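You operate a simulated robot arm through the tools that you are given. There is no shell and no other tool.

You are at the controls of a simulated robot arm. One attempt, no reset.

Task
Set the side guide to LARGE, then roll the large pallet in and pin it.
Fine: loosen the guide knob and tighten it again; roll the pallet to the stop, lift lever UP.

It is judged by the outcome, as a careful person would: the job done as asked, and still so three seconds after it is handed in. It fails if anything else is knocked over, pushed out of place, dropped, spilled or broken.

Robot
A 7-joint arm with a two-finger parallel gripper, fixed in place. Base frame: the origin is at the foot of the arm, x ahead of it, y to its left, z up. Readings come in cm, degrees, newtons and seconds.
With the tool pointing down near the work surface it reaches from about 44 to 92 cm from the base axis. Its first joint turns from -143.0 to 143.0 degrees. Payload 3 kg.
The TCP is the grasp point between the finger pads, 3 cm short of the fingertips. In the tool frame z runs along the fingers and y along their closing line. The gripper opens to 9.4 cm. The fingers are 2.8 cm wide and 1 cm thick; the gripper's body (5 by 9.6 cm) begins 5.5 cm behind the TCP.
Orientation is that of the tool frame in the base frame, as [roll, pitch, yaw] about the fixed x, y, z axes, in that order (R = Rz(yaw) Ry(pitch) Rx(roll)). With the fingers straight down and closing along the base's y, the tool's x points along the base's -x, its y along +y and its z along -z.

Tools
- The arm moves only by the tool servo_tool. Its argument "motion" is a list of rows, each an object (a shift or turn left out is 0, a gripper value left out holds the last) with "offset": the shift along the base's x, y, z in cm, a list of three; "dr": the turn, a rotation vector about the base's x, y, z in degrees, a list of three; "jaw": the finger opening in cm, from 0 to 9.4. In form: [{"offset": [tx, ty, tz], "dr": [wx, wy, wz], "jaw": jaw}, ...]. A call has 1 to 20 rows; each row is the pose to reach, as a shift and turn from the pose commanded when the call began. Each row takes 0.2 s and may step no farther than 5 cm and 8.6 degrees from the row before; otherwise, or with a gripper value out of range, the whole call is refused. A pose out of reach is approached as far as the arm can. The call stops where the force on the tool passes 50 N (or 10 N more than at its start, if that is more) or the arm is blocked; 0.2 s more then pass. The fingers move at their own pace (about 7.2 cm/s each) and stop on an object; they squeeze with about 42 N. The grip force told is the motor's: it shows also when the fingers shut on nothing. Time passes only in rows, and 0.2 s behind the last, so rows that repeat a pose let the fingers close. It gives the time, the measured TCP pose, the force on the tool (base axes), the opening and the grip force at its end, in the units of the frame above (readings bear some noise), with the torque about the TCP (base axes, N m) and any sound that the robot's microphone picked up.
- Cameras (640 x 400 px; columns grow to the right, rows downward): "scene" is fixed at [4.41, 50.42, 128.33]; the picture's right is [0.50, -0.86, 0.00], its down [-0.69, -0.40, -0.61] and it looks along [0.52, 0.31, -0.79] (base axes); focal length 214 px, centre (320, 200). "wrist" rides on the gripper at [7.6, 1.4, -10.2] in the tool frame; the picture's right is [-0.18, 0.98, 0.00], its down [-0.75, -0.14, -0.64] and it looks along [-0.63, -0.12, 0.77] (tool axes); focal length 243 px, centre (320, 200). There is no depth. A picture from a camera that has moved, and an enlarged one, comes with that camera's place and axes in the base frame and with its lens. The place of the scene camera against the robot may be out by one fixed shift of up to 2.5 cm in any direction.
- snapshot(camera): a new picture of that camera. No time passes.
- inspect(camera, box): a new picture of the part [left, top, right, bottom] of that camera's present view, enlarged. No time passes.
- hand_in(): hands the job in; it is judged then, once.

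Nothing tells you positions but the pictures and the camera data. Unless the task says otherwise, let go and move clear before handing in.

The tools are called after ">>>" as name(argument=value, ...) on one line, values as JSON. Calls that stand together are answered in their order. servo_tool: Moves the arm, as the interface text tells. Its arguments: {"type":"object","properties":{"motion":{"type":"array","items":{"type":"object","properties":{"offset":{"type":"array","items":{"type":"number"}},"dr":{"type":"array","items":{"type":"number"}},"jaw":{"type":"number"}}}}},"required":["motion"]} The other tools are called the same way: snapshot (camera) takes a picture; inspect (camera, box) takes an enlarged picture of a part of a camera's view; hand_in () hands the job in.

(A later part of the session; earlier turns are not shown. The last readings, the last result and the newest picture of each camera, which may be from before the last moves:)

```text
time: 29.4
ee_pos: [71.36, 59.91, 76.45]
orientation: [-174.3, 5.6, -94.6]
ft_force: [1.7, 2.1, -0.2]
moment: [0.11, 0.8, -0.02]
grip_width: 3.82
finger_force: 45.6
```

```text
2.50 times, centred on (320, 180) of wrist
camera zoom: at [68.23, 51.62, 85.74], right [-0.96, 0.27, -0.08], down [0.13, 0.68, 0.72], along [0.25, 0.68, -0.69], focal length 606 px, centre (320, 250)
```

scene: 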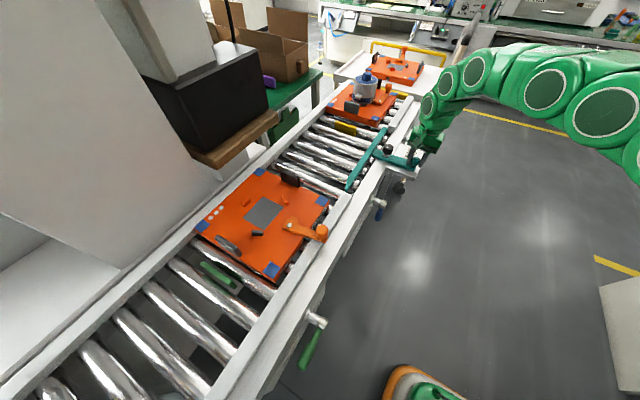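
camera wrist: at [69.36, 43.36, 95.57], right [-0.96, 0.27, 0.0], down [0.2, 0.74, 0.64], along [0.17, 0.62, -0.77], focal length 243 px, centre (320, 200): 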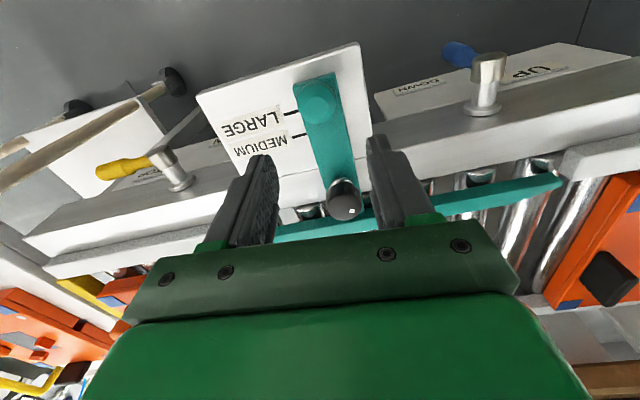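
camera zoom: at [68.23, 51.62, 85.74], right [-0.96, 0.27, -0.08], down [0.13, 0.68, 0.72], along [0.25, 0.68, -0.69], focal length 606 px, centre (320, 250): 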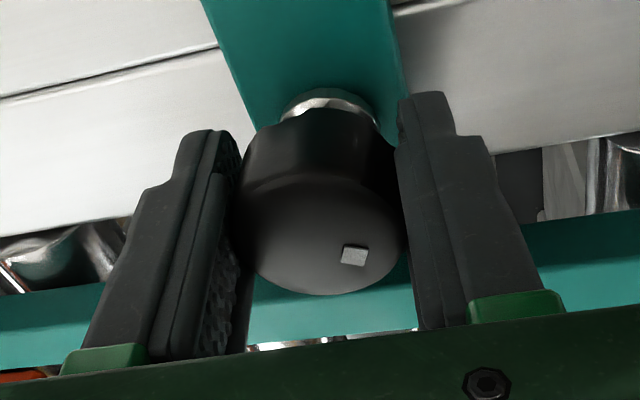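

Gripped. I'll turn clockwise 60° to bring the knob back to its original angle, then see whether it is tight.

>>> servo_tool(motion=[{"dr": [0.64, 0.54, -5.94]}, {"dr": [1.28, 1.07, -11.88]}, {"dr": [1.92, 1.61, -17.82]}, {"dr": [2.56, 2.15, -23.76]}, {"dr": [3.2, 2.69, -29.7]}, {"dr": [3.84, 3.22, -35.64]}, {"dr": [4.48, 3.76, -41.58]}, {"dr": [5.12, 4.3, -47.52]}, {"dr": [5.76, 4.83, -53.46]}, {"dr": [6.4, 5.37, -59.4]}, {"dr": [6.4, 5.37, -59.4]}])

>>> inspect(camera="wrist", box=[220, 100, 420, 260])

```text
time: 31.8
ee_pos: [71.41, 59.91, 76.5]
orientation: [177.9, 7.7, -155.0]
ft_force: [-6.4, 22.6, -12.5]
moment: [-0.54, -0.45, 0.0]
grip_width: 3.68
finger_force: 45.3
```

```text
2.50 times, centred on (320, 180) of wrist
camera zoom: at [62.84, 57.23, 85.67], right [-0.25, 0.97, 0.06], down [0.67, 0.13, 0.73], along [0.7, 0.23, -0.68], focal length 606 px, centre (320, 250)
```

zoom: 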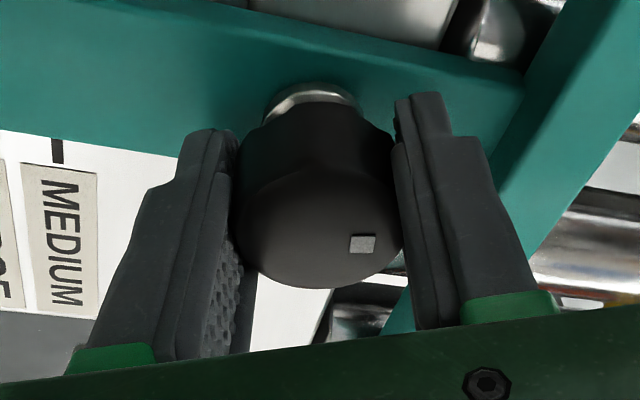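

The knob is about back to its start angle but no ring shows yet. I'll keep tightening clockwise and watch the torque.

>>> servo_tool(motion=[{"dr": [0.64, 0.54, -5.94]}, {"dr": [1.28, 1.07, -11.88]}, {"dr": [1.92, 1.61, -17.82]}, {"dr": [1.92, 1.61, -17.82]}])

>>> inspect(camera="wrist", box=[220, 100, 420, 260])

```text
time: 32.8
ee_pos: [71.52, 59.99, 76.46]
orientation: [175.6, 6.7, -173.4]
ft_force: [-1.2, 30.6, -6.4]
moment: [-0.88, -0.41, -0.16]
grip_width: 3.76
finger_force: 44.8
```

```text
2.50 times, centred on (320, 180) of wrist
camera zoom: at [62.6, 59.63, 85.86], right [0.06, 0.99, 0.1], down [0.69, -0.11, 0.71], along [0.72, 0.03, -0.69], focal length 606 px, centre (320, 250)
```

zoom: 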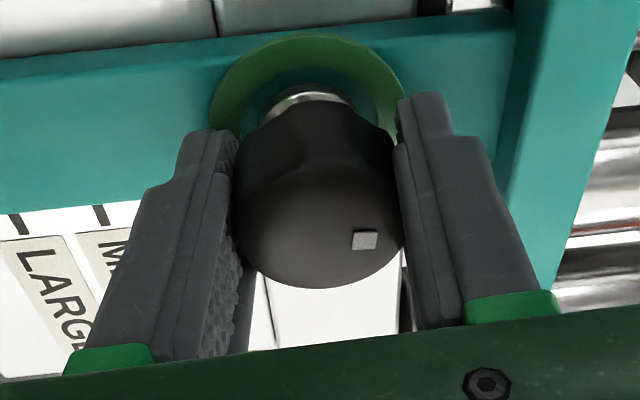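

The ring is visible again, so the clamp is closing. I'll turn a little further to make it firmly tight.

>>> servo_tool(motion=[{"dr": [0.43, 0.36, -3.96]}, {"dr": [0.85, 0.72, -7.92]}, {"dr": [1.28, 1.07, -11.88]}, {"dr": [1.28, 1.07, -11.88]}])

>>> inspect(camera="wrist", box=[220, 100, 420, 260])

```text
time: 33.8
ee_pos: [71.44, 59.99, 76.51]
orientation: [174.2, 5.6, 174.8]
ft_force: [-3.0, 32.1, -4.6]
moment: [-0.66, -0.08, 0.14]
grip_width: 3.79
finger_force: 44.7
```

```text
2.50 times, centred on (320, 180) of wrist
camera zoom: at [62.85, 61.21, 86.03], right [0.26, 0.96, 0.11], down [0.67, -0.27, 0.7], along [0.7, -0.11, -0.71], focal length 606 px, centre (320, 250)
```

zoom: 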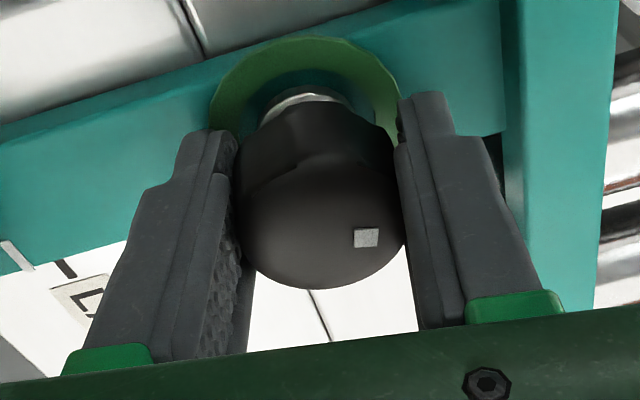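

The knob is now exactly at its original tight angle with the ring showing. I'll apply one last small nudge for firmness before releasing.

>>> servo_tool(motion=[{"dr": [0.43, 0.36, -3.96]}, {"dr": [0.75, 0.63, -6.93]}, {"dr": [0.75, 0.63, -6.93]}])

>>> inspect(camera="wrist", box=[220, 100, 420, 260])

```text
time: 34.6
ee_pos: [71.44, 59.9, 76.53]
orientation: [173.7, 4.9, 167.8]
ft_force: [0.6, 36.3, -5.3]
moment: [-0.62, -0.01, 0.26]
grip_width: 3.85
finger_force: 45.4
```

```text
2.50 times, centred on (320, 180) of wrist
camera zoom: at [63.14, 62.09, 86.16], right [0.38, 0.92, 0.12], down [0.64, -0.35, 0.68], along [0.67, -0.18, -0.72], focal length 606 px, centre (320, 250)
```

zoom: 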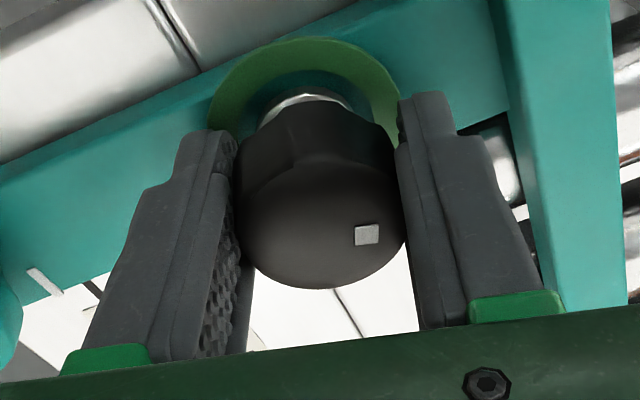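

The knob is tight. I'll release, rise and verify the guide position again.

>>> servo_tool(motion=[{"jaw": 5}, {"jaw": 6}, {"offset": [-0.2, -0.2, 2.5]}, {"offset": [-0.6, -1.5, 6]}, {"offset": [-1, -5, 9]}, {"offset": [-1, -9, 9]}])

>>> snapshot(camera="wrist")

>>> inspect(camera="wrist", box=[260, 60, 420, 160])

```text
time: 36.0
ee_pos: [70.36, 50.94, 85.34]
orientation: [173.9, 4.9, 167.8]
ft_force: [1.5, 0.1, 0.0]
moment: [0.01, 0.01, -0.04]
grip_width: 6.02
finger_force: 0.0
```

```text
taken
camera wrist: at [62.11, 53.1, 95.03], right [0.38, 0.92, 0.12], down [0.64, -0.35, 0.68], along [0.67, -0.18, -0.72], focal length 243 px, centre (320, 200)
```

wrist: 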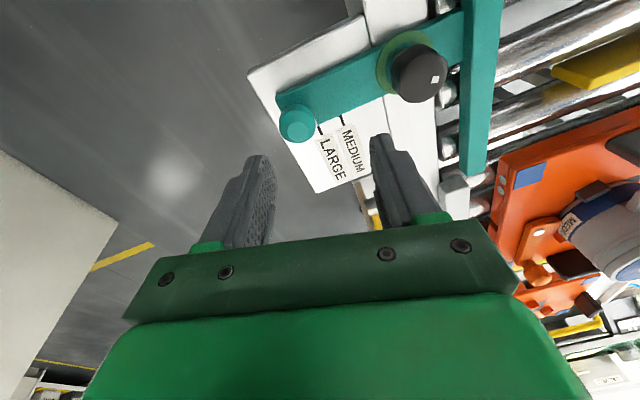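

```text
4.00 times, centred on (340, 110) of wrist
camera zoom: at [62.11, 53.1, 95.03], right [0.38, 0.92, 0.12], down [0.64, -0.35, 0.68], along [0.67, -0.18, -0.72], focal length 970 px, centre (240, 560)
```

zoom: 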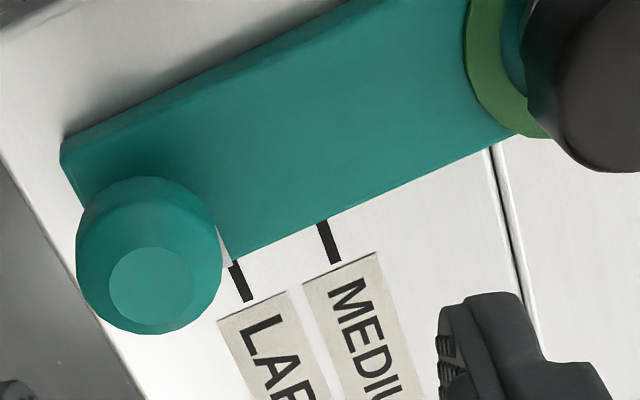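

The notch still sits on LARGE and the ring shows tight. Next I'll straighten the tool and move towards the pallet handle, near (29, 65), to inspect it.

>>> servo_tool(motion=[{"offset": [-3, -1, 2], "dr": [-2.57, 3.06, 0], "jaw": 6}, {"offset": [-7, -2, 4], "dr": [-5.14, 6.13, 0]}, {"offset": [-11.5, -3, 5], "dr": [-5.14, 6.13, 0]}, {"offset": [-16, -4, 6], "dr": [-5.14, 6.13, 0]}, {"offset": [-20.5, -5, 6], "dr": [-5.14, 6.13, 0]}, {"offset": [-25, -6, 6], "dr": [-5.14, 6.13, 0]}, {"offset": [-29, -7, 6], "dr": [-5.14, 6.13, 0]}])

>>> servo_tool(motion=[{"offset": [-1, 0, 0], "dr": [0, 0, 8.5]}, {"offset": [-2, 0, 0], "dr": [0, 0, 17]}, {"offset": [-3, 0, 0], "dr": [0, 0, 25.5]}, {"offset": [-4, 0, 0], "dr": [0, 0, 34]}, {"offset": [-5, 0, 0], "dr": [0, 0, 42.5]}, {"offset": [-6, 0, 0], "dr": [0, 0, 51]}, {"offset": [-7, 0, 0], "dr": [0, 0, 59.5]}, {"offset": [-8, 0, 0], "dr": [0, 0, 68]}, {"offset": [-9, 0, 0], "dr": [0, 0, 76.5]}, {"offset": [-10, 0, 0], "dr": [0, 0, 85]}, {"offset": [-11, 0, 0], "dr": [0, 0, 93.5]}, {"offset": [-12, 0, 0], "dr": [0, 0, 102]}])

>>> snapshot(camera="wrist")

>>> snapshot(camera="scene")

```text
time: 37.6
ee_pos: [41.41, 43.81, 91.55]
orientation: [179.9, 0.0, 168.0]
ft_force: [-0.1, 0.5, 0.2]
moment: [-0.01, -0.02, 0.04]
grip_width: 6.0
finger_force: 0.0
```

```text
time: 40.2
ee_pos: [29.49, 43.85, 91.57]
orientation: [-180.0, -0.1, -89.7]
ft_force: [0.8, 0.0, 0.1]
moment: [-0.02, 0.0, 0.01]
grip_width: 5.97
finger_force: 0.0
```

```text
taken
camera wrist: at [28.0, 36.28, 101.75], right [-0.98, 0.18, 0.0], down [0.14, 0.75, 0.64], along [0.12, 0.63, -0.77], focal length 243 px, centre (320, 200)
```

wrist: 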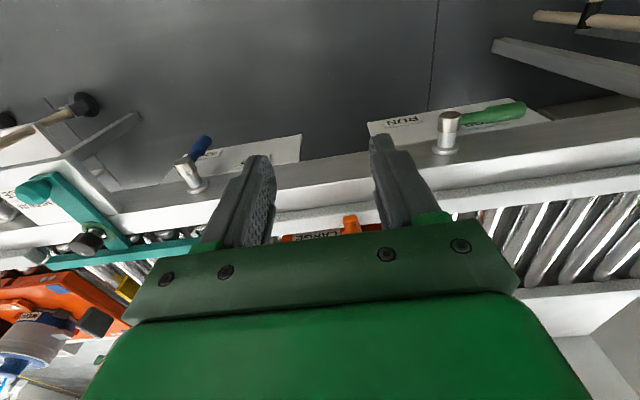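

```text
taken
```

scene: 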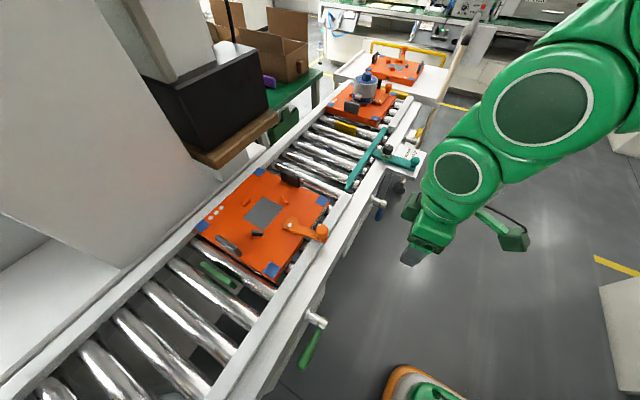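

The handle is partly hidden behind the gripper, so I'll move closer above the rail.

>>> servo_tool(motion=[{"offset": [0, 4.5, 0]}, {"offset": [0, 9, -1]}, {"offset": [0, 12.5, -2]}, {"offset": [0, 12.5, -2]}])

>>> snapshot(camera="wrist")

>>> inspect(camera="wrist", box=[220, 110, 420, 235])

```text
time: 41.2
ee_pos: [29.49, 56.41, 89.51]
orientation: [-180.0, 0.0, -89.9]
ft_force: [-0.5, -0.8, 0.4]
moment: [0.05, -0.02, 0.05]
grip_width: 6.02
finger_force: 0.1
```

```text
taken
camera wrist: at [28.05, 48.86, 99.65], right [-0.98, 0.18, 0.0], down [0.14, 0.75, 0.64], along [0.12, 0.63, -0.77], focal length 243 px, centre (320, 200)
```

wrist: 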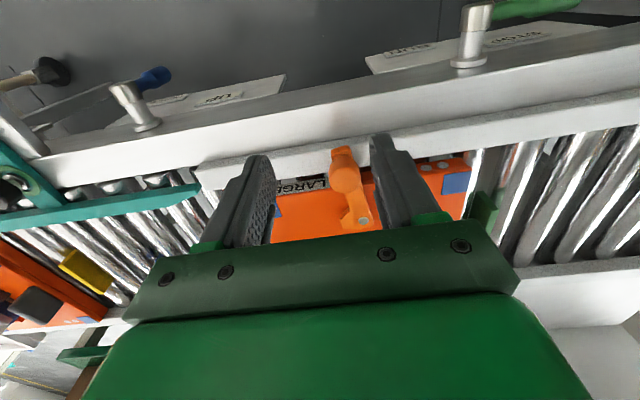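

```text
3.20 times, centred on (320, 172) of wrist
camera zoom: at [28.05, 48.86, 99.65], right [-0.98, 0.18, 0.0], down [0.14, 0.75, 0.64], along [0.12, 0.63, -0.77], focal length 776 px, centre (320, 288)
```

zoom: 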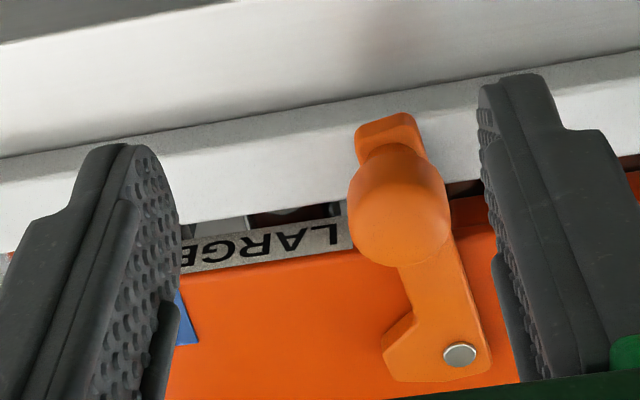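

The handle knob on the LARGE-labelled pallet is near (28, 63.5, 78). I'll hover over it and refine that position.

>>> servo_tool(motion=[{"offset": [-0.7, 3.5, 0]}, {"offset": [-1.3, 6.5, -1]}, {"offset": [-1.3, 6.5, -1]}])

>>> inspect(camera="wrist", box=[200, 60, 440, 230])

>>> snapshot(camera="scene")

```text
time: 42.0
ee_pos: [28.25, 62.87, 88.53]
orientation: [180.0, 0.1, -89.9]
ft_force: [-0.4, -0.3, -0.4]
moment: [0.03, -0.02, 0.03]
grip_width: 5.98
finger_force: 0.1
```

```text
2.35 times, centred on (320, 145) of wrist
camera zoom: at [26.7, 55.36, 98.77], right [-0.98, 0.18, 0.0], down [0.14, 0.75, 0.64], along [0.12, 0.63, -0.77], focal length 571 px, centre (320, 329)
```

zoom: 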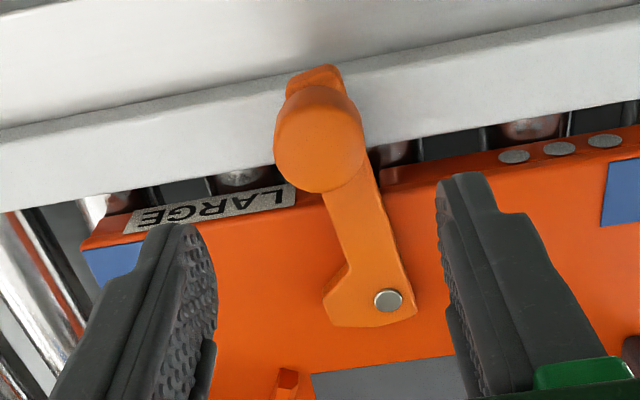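

```text
taken
```

scene: 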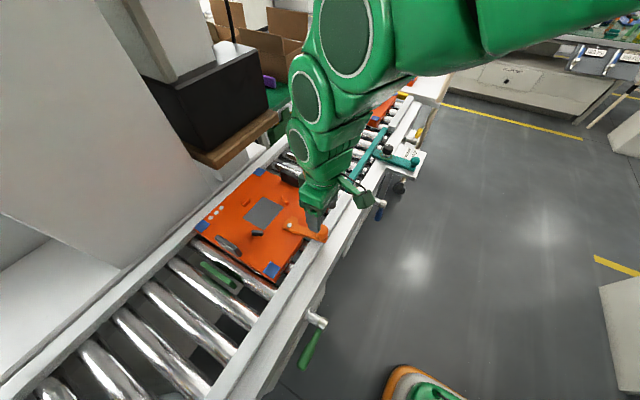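

The handle knob is at about (28.1, 62.9) with its top near z = 81. I'll tilt the tool 10° towards +y to keep reach at the far end, then descend around the handle with the fingers on its ±x sides.

>>> servo_tool(motion=[{"dr": [5, 0, 0]}, {"dr": [10, 0, 0]}, {"offset": [0, 0, -2.5], "dr": [10, 0, 0]}, {"offset": [-0.1, 0, -4], "dr": [10, 0, 0]}, {"offset": [-0.1, 0, -4], "dr": [10, 0, 0]}])

>>> snapshot(camera="wrist")

>>> inspect(camera="wrist", box=[220, 80, 420, 230])

```text
time: 43.2
ee_pos: [27.99, 62.85, 84.58]
orientation: [-179.9, 10.0, -89.9]
ft_force: [0.1, 0.7, -0.1]
moment: [0.0, -0.01, -0.01]
grip_width: 5.99
finger_force: 0.0
```

```text
taken
camera wrist: at [26.62, 53.62, 93.25], right [-0.98, 0.18, 0.03], down [0.14, 0.63, 0.76], along [0.12, 0.75, -0.65], focal length 243 px, centre (320, 200)
```

wrist: 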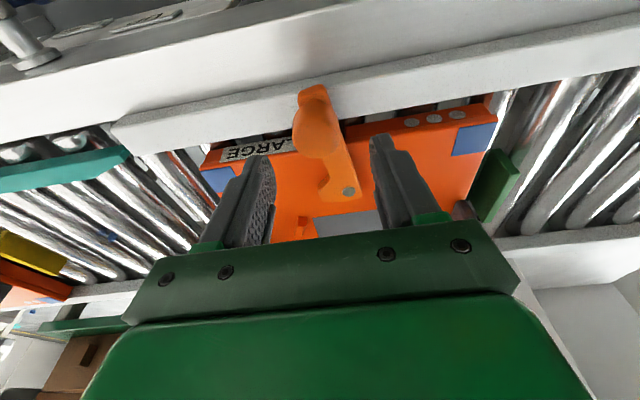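

```text
2.67 times, centred on (320, 155) of wrist
camera zoom: at [26.62, 53.62, 93.25], right [-0.98, 0.18, 0.03], down [0.14, 0.63, 0.76], along [0.12, 0.75, -0.65], focal length 647 px, centre (320, 320)
```

zoom: 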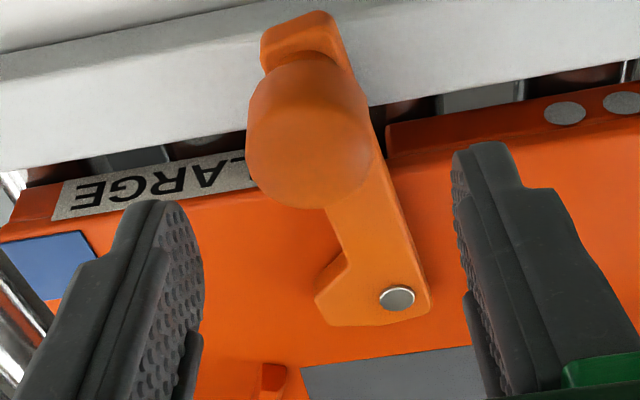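

>>> servo_tool(motion=[{"offset": [0.1, 0.1, -1.5]}, {"offset": [0.1, 0.2, -3]}, {"offset": [0.1, 0.2, -4.2]}, {"offset": [0.1, 0.2, -4.2]}])

>>> inspect(camera="wrist", box=[220, 80, 420, 240])

```text
time: 44.2
ee_pos: [28.16, 62.97, 80.38]
orientation: [180.0, 10.0, -89.9]
ft_force: [0.5, 1.0, -0.1]
moment: [0.0, 0.0, -0.04]
grip_width: 6.02
finger_force: 0.0
```

```text
2.50 times, centred on (320, 160) of wrist
camera zoom: at [26.7, 53.81, 89.1], right [-0.98, 0.18, 0.03], down [0.14, 0.63, 0.76], along [0.12, 0.75, -0.65], focal length 606 px, centre (320, 300)
```

zoom: 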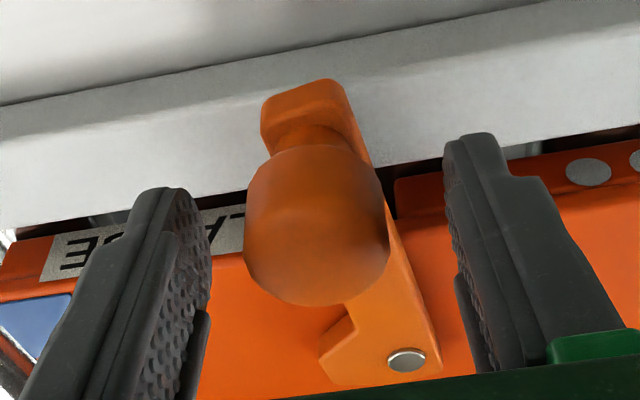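

>>> servo_tool(motion=[{"offset": [0, -0.1, -0.5]}, {"offset": [0, -0.1, -0.5], "jaw": 4}, {"offset": [0, -0.1, -0.5], "jaw": 2}, {"offset": [0, -0.1, -0.5], "jaw": 2}])

>>> inspect(camera="wrist", box=[220, 80, 420, 240])

```text
time: 45.2
ee_pos: [28.29, 62.97, 79.75]
orientation: [-179.9, 10.0, -89.9]
ft_force: [-0.8, -0.6, 0.5]
moment: [-0.06, -0.08, 0.05]
grip_width: 3.43
finger_force: 42.1
```

```text
2.50 times, centred on (320, 160) of wrist
camera zoom: at [26.69, 53.73, 88.57], right [-0.98, 0.18, 0.03], down [0.14, 0.63, 0.76], along [0.12, 0.75, -0.65], focal length 606 px, centre (320, 300)
```

zoom: 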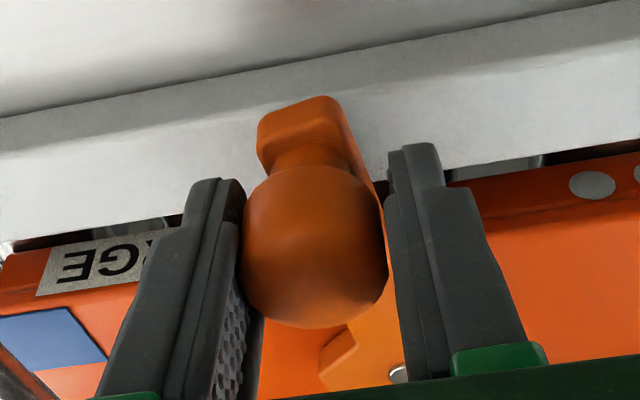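

The handle is gripped. I'll roll the pallet slowly along +x and check progress after the first few cm.

>>> servo_tool(motion=[{"offset": [0.5, 0, 0]}, {"offset": [1.2, 0, 0]}, {"offset": [2, 0, 0]}, {"offset": [3, 0, 0]}, {"offset": [4, 0, 0]}, {"offset": [5, 0, 0]}, {"offset": [6, 0, 0]}])

>>> snapshot(camera="scene")

>>> snapshot(camera="wrist")

```text
time: 46.8
ee_pos: [34.15, 62.99, 79.85]
orientation: [-180.0, 10.1, -89.9]
ft_force: [-1.1, -0.9, -0.1]
moment: [0.26, 0.12, 0.14]
grip_width: 3.37
finger_force: 41.8
```

```text
taken
```

scene: 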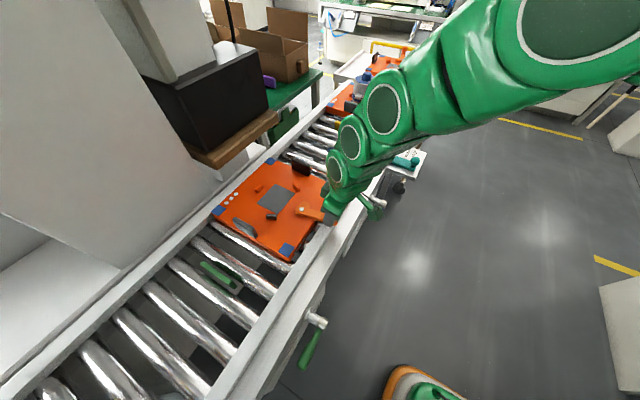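

```text
taken
camera wrist: at [32.71, 53.72, 88.58], right [-0.98, 0.18, 0.03], down [0.14, 0.63, 0.76], along [0.12, 0.75, -0.65], focal length 243 px, centre (320, 200)
```

wrist: 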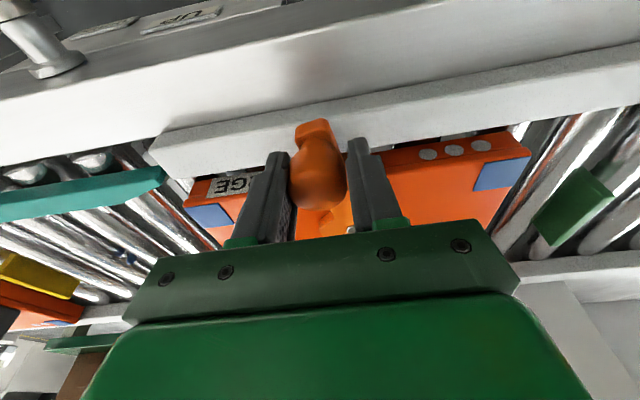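

It rolls freely with almost no force. I'll continue towards the guide entrance.

>>> servo_tool(motion=[{"offset": [0.8, 0, 0]}, {"offset": [1.8, 0, 0]}, {"offset": [2.8, 0, 0]}, {"offset": [3.8, 0, 0]}, {"offset": [4.8, 0, 0]}, {"offset": [5.8, 0, 0]}, {"offset": [6.8, 0, 0]}, {"offset": [7.8, 0, 0]}, {"offset": [8.8, 0, 0]}, {"offset": [9.6, 0, 0]}, {"offset": [10, 0, 0]}])

>>> snapshot(camera="scene")

>>> snapshot(camera="wrist")

```text
time: 49.2
ee_pos: [44.27, 63.01, 79.72]
orientation: [-179.9, 10.0, -89.9]
ft_force: [-0.5, 0.8, 2.4]
moment: [0.42, 0.2, 0.14]
grip_width: 3.39
finger_force: 42.4
```

```text
taken
```

scene: 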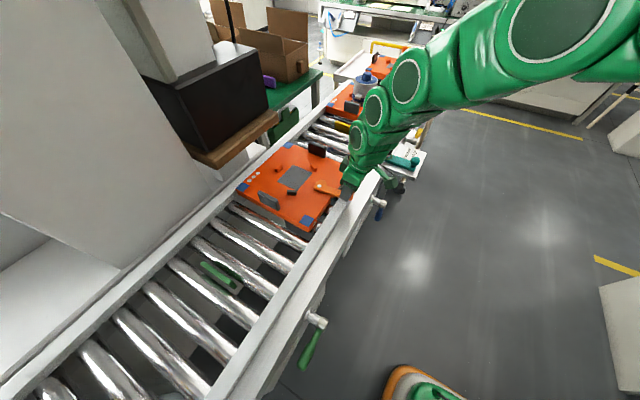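

```text
taken
camera wrist: at [42.68, 53.76, 88.57], right [-0.98, 0.18, 0.03], down [0.14, 0.63, 0.76], along [0.12, 0.76, -0.65], focal length 243 px, centre (320, 200)
```

wrist: 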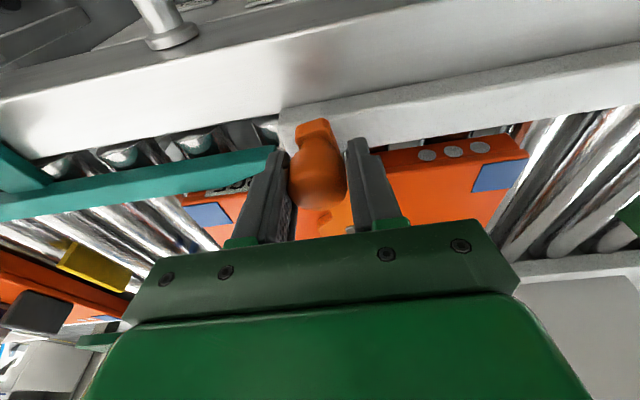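

The pallet has entered alongside the guide with no resistance. I'll continue slowly.

>>> servo_tool(motion=[{"offset": [0.8, 0, 0]}, {"offset": [1.8, 0, 0]}, {"offset": [2.8, 0, 0]}, {"offset": [3.8, 0, 0]}, {"offset": [4.8, 0, 0]}, {"offset": [5.8, 0, 0]}, {"offset": [6.8, 0, 0]}, {"offset": [7.8, 0, 0]}, {"offset": [8.8, 0, 0]}, {"offset": [9.6, 0, 0]}, {"offset": [10, 0, 0]}])

>>> snapshot(camera="scene")

>>> snapshot(camera="wrist")

```text
time: 51.6
ee_pos: [54.27, 62.95, 79.88]
orientation: [-180.0, 10.0, -90.0]
ft_force: [-1.8, -0.9, 18.2]
moment: [0.69, 0.17, 0.21]
grip_width: 3.37
finger_force: 42.2
```

```text
taken
```

scene: 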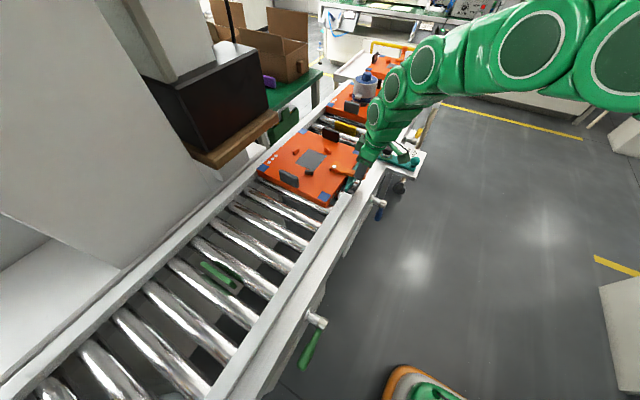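

```text
taken
camera wrist: at [52.68, 53.74, 88.56], right [-0.98, 0.18, 0.03], down [0.14, 0.63, 0.76], along [0.12, 0.76, -0.64], focal length 243 px, centre (320, 200)
```

wrist: 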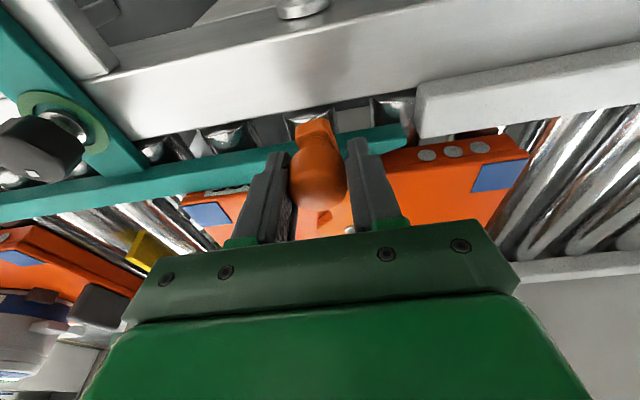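

An upward force of 18 N has appeared. I'll look closely at the handle arm against the guide before moving on.

>>> inspect(camera="wrist", box=[220, 90, 460, 240])

>>> inspect(camera="scene", box=[240, 100, 440, 220])

```text
2.67 times, centred on (340, 165) of wrist
camera zoom: at [52.68, 53.74, 88.56], right [-0.98, 0.18, 0.03], down [0.14, 0.63, 0.76], along [0.12, 0.76, -0.64], focal length 647 px, centre (267, 293)
```

zoom: 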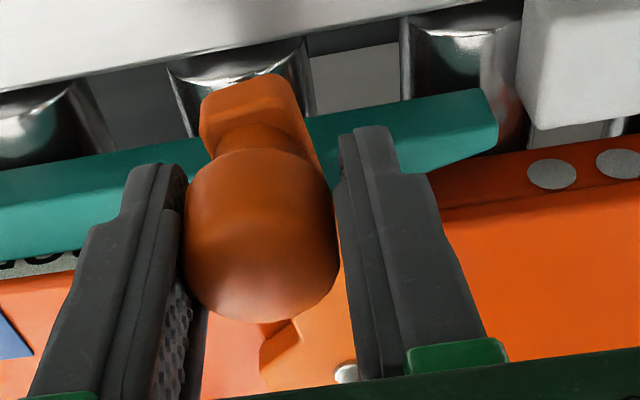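

```text
3.20 times, centred on (340, 160) of scene
camera zoom: at [4.41, 50.42, 128.33], right [0.5, -0.86, 0.0], down [-0.69, -0.4, -0.61], along [0.52, 0.31, -0.79], focal length 686 px, centre (256, 328)
```

zoom: 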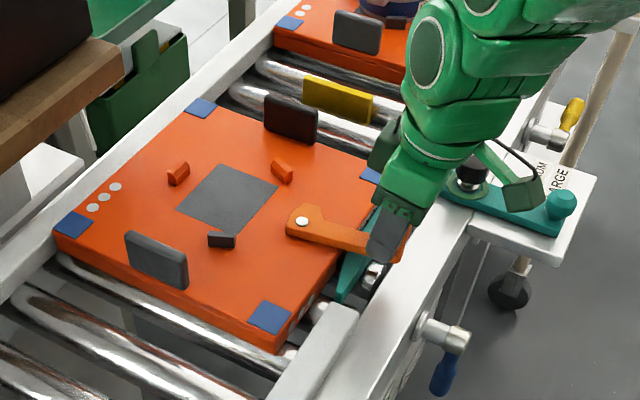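

The fingertips are probably brushing the top of the guide bar. I'll open slightly, rise 0.7 cm and regrip higher on the handle knob.

>>> servo_tool(motion=[{"jaw": 4.4}, {"offset": [0, 0, 0.4], "jaw": 4.4}, {"offset": [0, 0, 0.8], "jaw": 4.4}, {"offset": [0, 0, 0.8], "jaw": 4.4}])

>>> snapshot(camera="wrist")

```text
time: 52.6
ee_pos: [54.17, 62.93, 80.72]
orientation: [-180.0, 10.0, -89.8]
ft_force: [-0.2, -1.1, 0.5]
moment: [0.03, -0.01, 0.02]
grip_width: 4.41
finger_force: 0.0
```

```text
taken
camera wrist: at [52.68, 53.77, 89.35], right [-0.98, 0.18, 0.03], down [0.14, 0.63, 0.76], along [0.12, 0.75, -0.65], focal length 243 px, centre (320, 200)
```

wrist: 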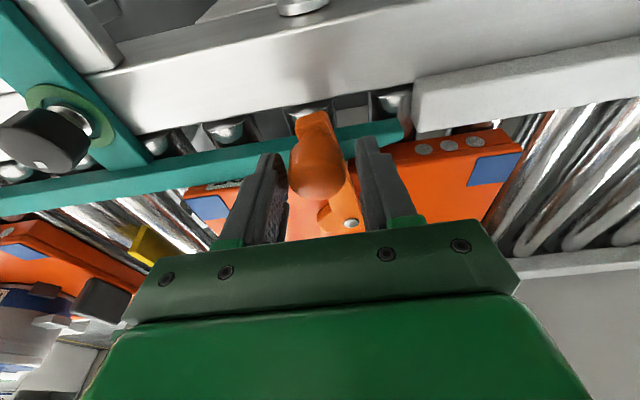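

Force is back to zero and the pallet stayed put. I'll regrip and continue.

>>> servo_tool(motion=[{"jaw": 3}, {"jaw": 2}, {"jaw": 2}, {"offset": [0.5, 0, 0]}, {"offset": [1.2, 0, 0]}, {"offset": [2, 0, 0]}, {"offset": [2.8, 0, 0]}, {"offset": [3.6, 0, 0]}, {"offset": [4.4, 0, 0]}, {"offset": [5, 0, 0]}])

>>> snapshot(camera="wrist")

>>> inspect(camera="scene", box=[260, 80, 440, 200])

```text
time: 54.8
ee_pos: [59.12, 62.95, 80.65]
orientation: [180.0, 9.9, -90.0]
ft_force: [-1.4, -4.6, 0.2]
moment: [-0.19, 0.73, 1.06]
grip_width: 3.24
finger_force: 41.6
```

```text
taken
camera wrist: at [57.66, 53.79, 89.34], right [-0.98, 0.18, 0.03], down [0.14, 0.63, 0.76], along [0.12, 0.75, -0.65], focal length 243 px, centre (320, 200)
```

wrist: 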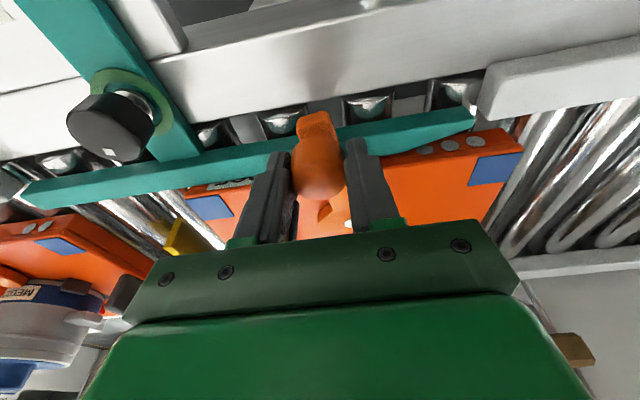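

```text
3.33 times, centred on (350, 140) of scene
camera zoom: at [4.41, 50.42, 128.33], right [0.5, -0.86, 0.0], down [-0.69, -0.4, -0.61], along [0.52, 0.31, -0.79], focal length 715 px, centre (220, 400)
```

zoom: 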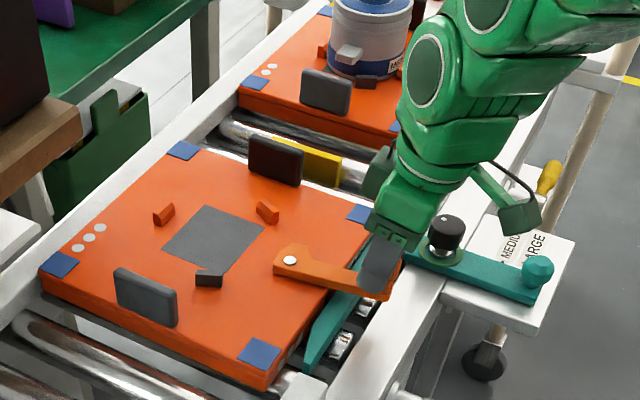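

The pallet is nearing the yellow stop. I'll go on in small steps and watch the −x force for contact.

>>> servo_tool(motion=[{"offset": [0.5, 0, 0]}, {"offset": [1, 0, 0]}, {"offset": [1.5, 0, 0]}, {"offset": [2, 0, 0]}, {"offset": [2.5, 0, 0]}, {"offset": [3, 0, 0]}])

>>> inspect(camera="wrist", box=[100, 90, 340, 260])

>>> inspect(camera="scene", box=[280, 80, 440, 180])

```text
time: 56.2
ee_pos: [62.25, 63.04, 80.66]
orientation: [180.0, 10.1, -90.0]
ft_force: [0.4, -4.3, -0.4]
moment: [0.88, 0.65, 0.58]
grip_width: 3.24
finger_force: 42.5
```

```text
2.35 times, centred on (220, 175) of wrist
camera zoom: at [60.73, 53.77, 89.34], right [-0.98, 0.18, 0.03], down [0.14, 0.63, 0.76], along [0.12, 0.76, -0.64], focal length 571 px, centre (555, 259)
```

zoom: 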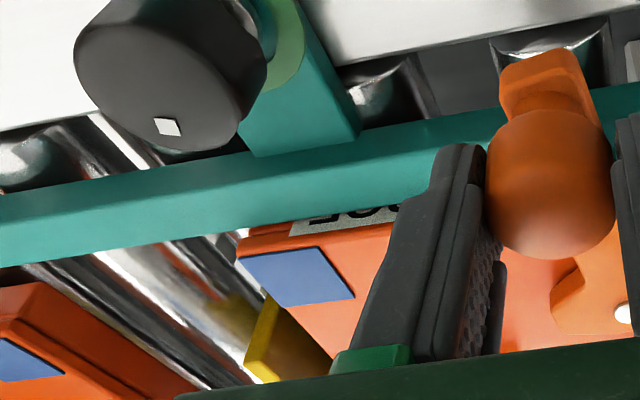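

```text
4.00 times, centred on (360, 130) of scene
camera zoom: at [4.41, 50.42, 128.33], right [0.5, -0.86, 0.0], down [-0.69, -0.4, -0.61], along [0.52, 0.31, -0.79], focal length 858 px, centre (160, 480)
```

zoom: 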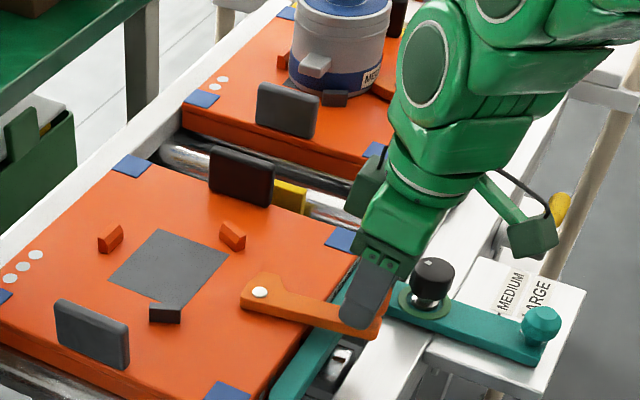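

>>> servo_tool(motion=[{"offset": [0.4, 0, 0]}, {"offset": [0.8, 0, 0]}, {"offset": [1.2, 0, 0]}, {"offset": [1.2, 0, 0]}])

>>> inspect(camera="wrist", box=[100, 90, 340, 260])

```text
time: 57.2
ee_pos: [63.37, 62.92, 80.7]
orientation: [180.0, 10.0, -89.9]
ft_force: [-1.2, -5.5, -0.4]
moment: [-0.02, 0.75, 1.03]
grip_width: 3.22
finger_force: 42.0
```

```text
2.35 times, centred on (220, 175) of wrist
camera zoom: at [61.9, 53.76, 89.38], right [-0.98, 0.18, 0.03], down [0.14, 0.63, 0.76], along [0.12, 0.75, -0.65], focal length 571 px, centre (555, 259)
```

zoom: 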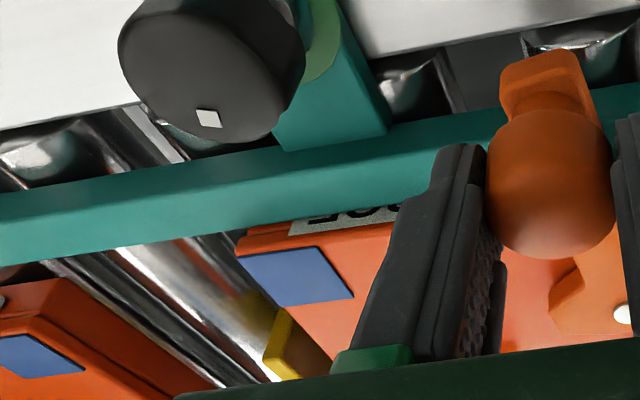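

>>> servo_tool(motion=[{"offset": [0.4, 0, 0]}, {"offset": [0.8, 0, 0]}, {"offset": [1.2, 0, 0]}, {"offset": [1.2, 0, 0]}])

>>> inspect(camera="wrist", box=[100, 90, 340, 260])

```text
time: 58.2
ee_pos: [64.52, 62.94, 80.59]
orientation: [180.0, 9.9, -89.9]
ft_force: [-1.2, -1.7, 0.5]
moment: [0.53, 0.62, 0.86]
grip_width: 3.22
finger_force: 41.8
```

```text
2.35 times, centred on (220, 175) of wrist
camera zoom: at [63.06, 53.8, 89.36], right [-0.98, 0.18, 0.03], down [0.14, 0.63, 0.76], along [0.12, 0.75, -0.65], focal length 571 px, centre (555, 259)
```

zoom: 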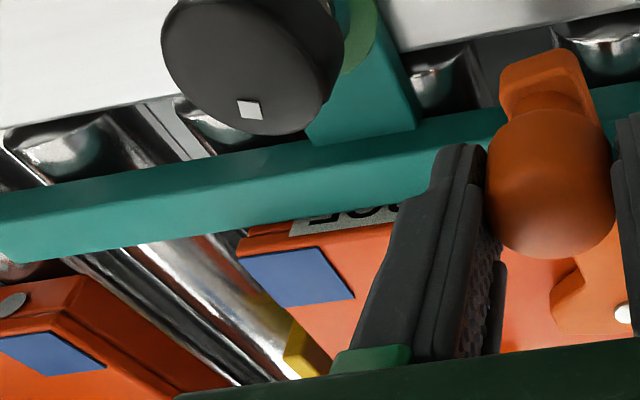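

>>> servo_tool(motion=[{"offset": [0.3, 0, 0]}, {"offset": [0.6, 0, 0]}, {"offset": [0.9, 0, 0]}, {"offset": [0.9, 0, 0]}])

>>> inspect(camera="wrist", box=[100, 90, 340, 260])

```text
time: 59.2
ee_pos: [65.45, 63.04, 80.6]
orientation: [-179.9, 10.0, -90.0]
ft_force: [0.7, -5.9, 0.2]
moment: [-0.66, 0.76, 0.88]
grip_width: 3.21
finger_force: 42.1
```

```text
2.35 times, centred on (220, 175) of wrist
camera zoom: at [64.03, 53.76, 89.38], right [-0.98, 0.18, 0.03], down [0.14, 0.63, 0.76], along [0.12, 0.75, -0.65], focal length 571 px, centre (555, 259)
```

zoom: 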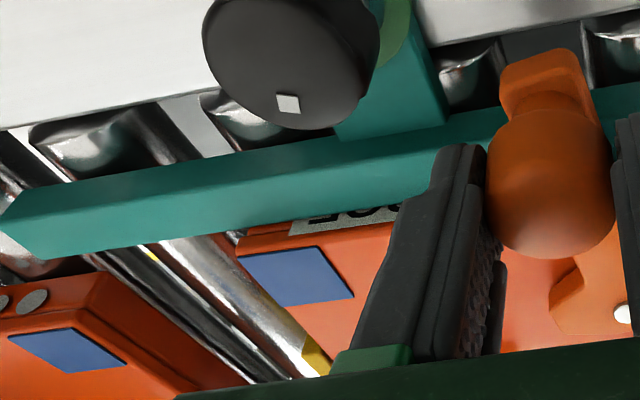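

>>> servo_tool(motion=[{"offset": [0.3, 0, 0]}, {"offset": [0.6, 0, 0]}, {"offset": [0.9, 0, 0]}, {"offset": [0.9, 0, 0]}])

>>> inspect(camera="wrist", box=[100, 90, 340, 260])

```text
time: 60.2
ee_pos: [66.28, 63.04, 80.6]
orientation: [-179.9, 10.0, -90.0]
ft_force: [-1.0, -4.3, -0.3]
moment: [0.16, 0.6, 0.91]
grip_width: 3.2
finger_force: 42.3
```

```text
2.35 times, centred on (220, 175) of wrist
camera zoom: at [64.85, 53.75, 89.37], right [-0.98, 0.18, 0.03], down [0.14, 0.63, 0.76], along [0.12, 0.75, -0.65], focal length 571 px, centre (555, 259)
```

zoom: 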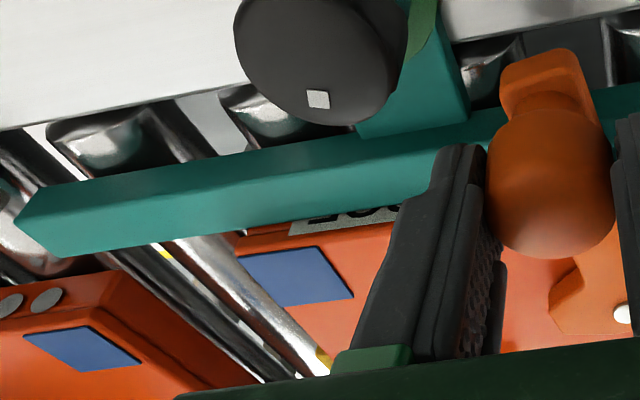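

>>> servo_tool(motion=[{"offset": [0.3, 0, 0]}, {"offset": [0.6, 0, 0]}, {"offset": [0.6, 0, 0]}])

>>> inspect(camera="scene", box=[280, 80, 440, 180])

>>> inspect(camera="wrist", box=[100, 90, 340, 260])

```text
time: 61.0
ee_pos: [66.87, 63.09, 80.63]
orientation: [-180.0, 10.0, -89.9]
ft_force: [-7.3, 0.2, 0.2]
moment: [-0.4, 0.61, 1.39]
grip_width: 3.22
finger_force: 41.8
```

```text
4.00 times, centred on (360, 130) of scene
camera zoom: at [4.41, 50.42, 128.33], right [0.5, -0.86, 0.0], down [-0.69, -0.4, -0.61], along [0.52, 0.31, -0.79], focal length 858 px, centre (160, 480)
```

zoom: 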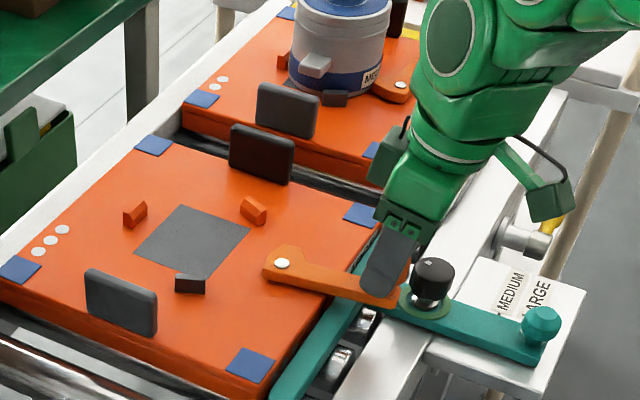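

```text
2.35 times, centred on (220, 175) of wrist
camera zoom: at [65.39, 53.81, 89.39], right [-0.98, 0.18, 0.03], down [0.14, 0.63, 0.76], along [0.12, 0.75, -0.65], focal length 571 px, centre (555, 259)
```

zoom: 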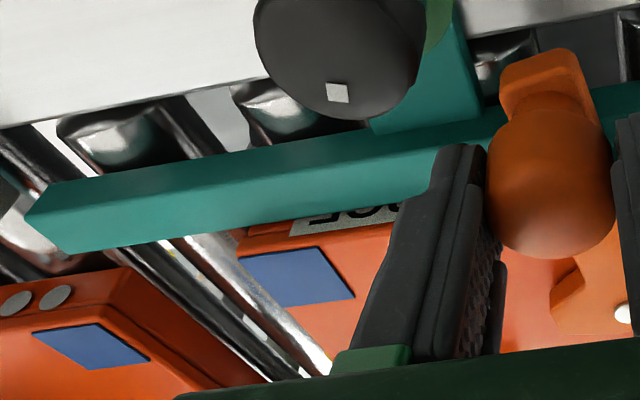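

A −7 N reaction suggests contact with the stop. I'll nudge gently to confirm it is seated.

>>> servo_tool(motion=[{"offset": [0.15, 0, 0]}, {"offset": [0.3, 0, 0]}, {"offset": [0.3, 0, 0]}])

>>> inspect(camera="wrist", box=[100, 90, 340, 260])

```text
time: 61.8
ee_pos: [67.04, 63.09, 80.65]
orientation: [179.9, 10.0, -89.9]
ft_force: [-12.4, 0.3, 0.7]
moment: [0.3, 0.87, 1.34]
grip_width: 3.24
finger_force: 42.6
```

```text
2.35 times, centred on (220, 175) of wrist
camera zoom: at [65.7, 53.81, 89.39], right [-0.98, 0.18, 0.03], down [0.14, 0.63, 0.76], along [0.12, 0.75, -0.65], focal length 571 px, centre (555, 259)
```

zoom: 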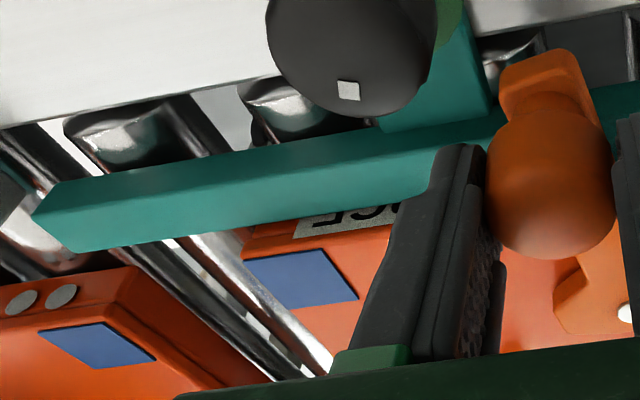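

The reaction grew to −12 N and the pallet stopped following, so it's against the stop. I'll release gently and lift clear, then check.

>>> servo_tool(motion=[{"offset": [-0.2, 0, 0]}, {"offset": [-0.2, 0, 0], "jaw": 4.2}, {"offset": [-0.2, 0, 0], "jaw": 4.4}, {"offset": [-0.2, -0.3, 2.5]}, {"offset": [-0.5, -1, 6]}, {"offset": [-1, -4, 9]}, {"offset": [-2, -8, 10]}])

>>> snapshot(camera="wrist")

>>> inspect(camera="scene", box=[260, 80, 440, 200])

```text
time: 63.4
ee_pos: [65.15, 54.93, 90.63]
orientation: [180.0, 10.0, -89.9]
ft_force: [-0.2, 0.2, -0.1]
moment: [-0.02, 0.05, -0.01]
grip_width: 4.41
finger_force: 0.1
```

```text
taken
camera wrist: at [63.68, 45.72, 99.35], right [-0.98, 0.18, 0.03], down [0.14, 0.63, 0.76], along [0.12, 0.75, -0.65], focal length 243 px, centre (320, 200)
```

wrist: 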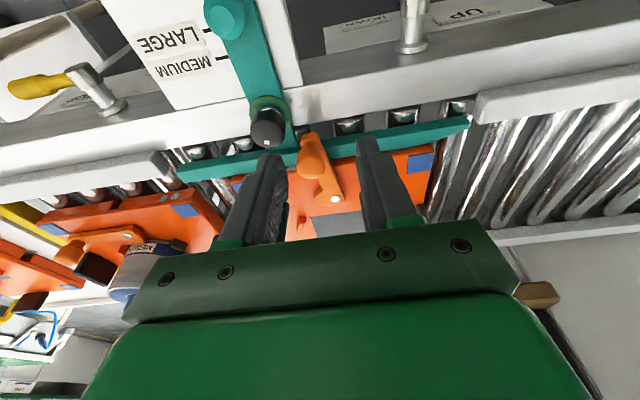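

```text
3.33 times, centred on (350, 140) of scene
camera zoom: at [4.41, 50.42, 128.33], right [0.5, -0.86, 0.0], down [-0.69, -0.4, -0.61], along [0.52, 0.31, -0.79], focal length 715 px, centre (220, 400)
```

zoom: 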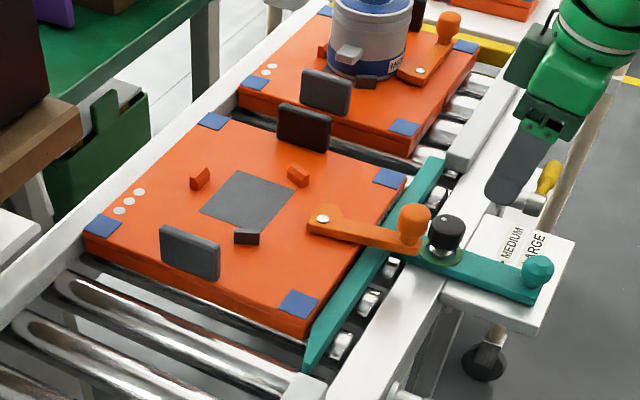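

The pallet is up against the stop and in place beside the guide. Next is the blue pin lever. I'll retract, close the fingers into a rod, and tilt the tool to point at the rail face beside the lever.

>>> servo_tool(motion=[{"offset": [-1, -4, 0], "jaw": 2}, {"offset": [-2, -8, 0], "jaw": 0}, {"offset": [-3, -12, -1]}, {"offset": [-4, -15, -3], "dr": [8, 0, 0]}, {"offset": [-5, -16, -7], "dr": [16, 0, 0]}, {"offset": [-5, -16, -11], "dr": [24, 0, 0]}, {"offset": [-5, -16, -15], "dr": [32, 0, 0]}, {"offset": [-5, -16, -19], "dr": [40, 0, 0]}, {"offset": [-5, -16, -23], "dr": [48, 0, 0]}, {"offset": [-5, -16, -27], "dr": [50, 0, 0]}, {"offset": [-5, -16, -27], "dr": [50, 0, 0]}])

>>> snapshot(camera="wrist")

>>> snapshot(camera="scene")

```text
time: 65.8
ee_pos: [60.43, 38.93, 63.41]
orientation: [-179.7, 60.0, -89.9]
ft_force: [0.4, 0.5, -0.4]
moment: [-0.03, -0.02, 0.0]
grip_width: 0.0
finger_force: 33.2
```

```text
taken
camera wrist: at [58.93, 26.34, 61.95], right [-0.98, 0.09, 0.16], down [0.14, -0.18, 0.97], along [0.12, 0.98, 0.16], focal length 243 px, centre (320, 200)
```

wrist: 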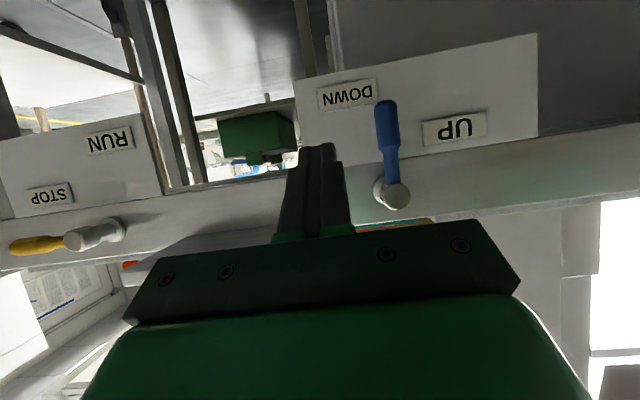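

```text
taken
```

scene: 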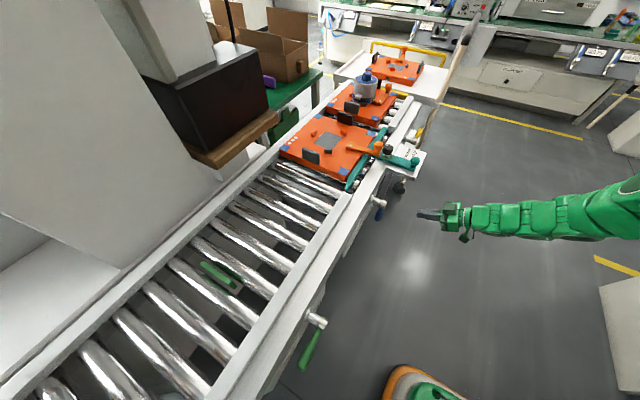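

I have a clear view (image upside-down): the lever hangs down at x = 54, with UP on the −x side. I'll bring the closed fingers in on the +x side of the handle.

>>> servo_tool(motion=[{"offset": [-1, 4, -1]}, {"offset": [-2, 8, -2.5]}, {"offset": [-2.3, 11.5, -3.4]}, {"offset": [-2.4, 14.5, -3.4]}, {"offset": [-2.4, 14.5, -3.4]}])

>>> snapshot(camera="wrist")

```text
time: 67.0
ee_pos: [57.74, 53.55, 60.27]
orientation: [-179.9, 60.0, -89.9]
ft_force: [-0.3, 0.4, -0.1]
moment: [0.01, -0.01, 0.0]
grip_width: 0.01
finger_force: 33.0
```

```text
taken
camera wrist: at [56.35, 40.96, 58.73], right [-0.98, 0.09, 0.16], down [0.14, -0.18, 0.97], along [0.12, 0.98, 0.16], focal length 243 px, centre (320, 200)
```

wrist: 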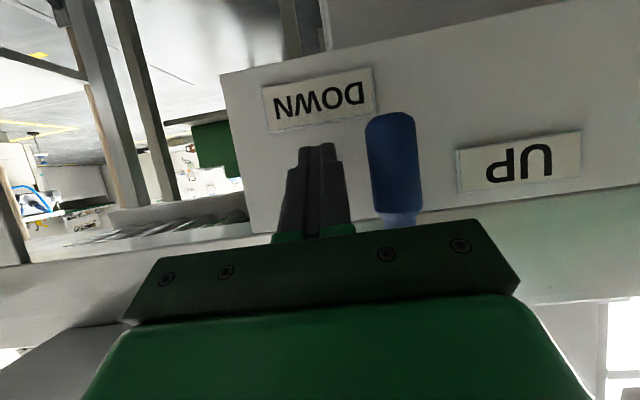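

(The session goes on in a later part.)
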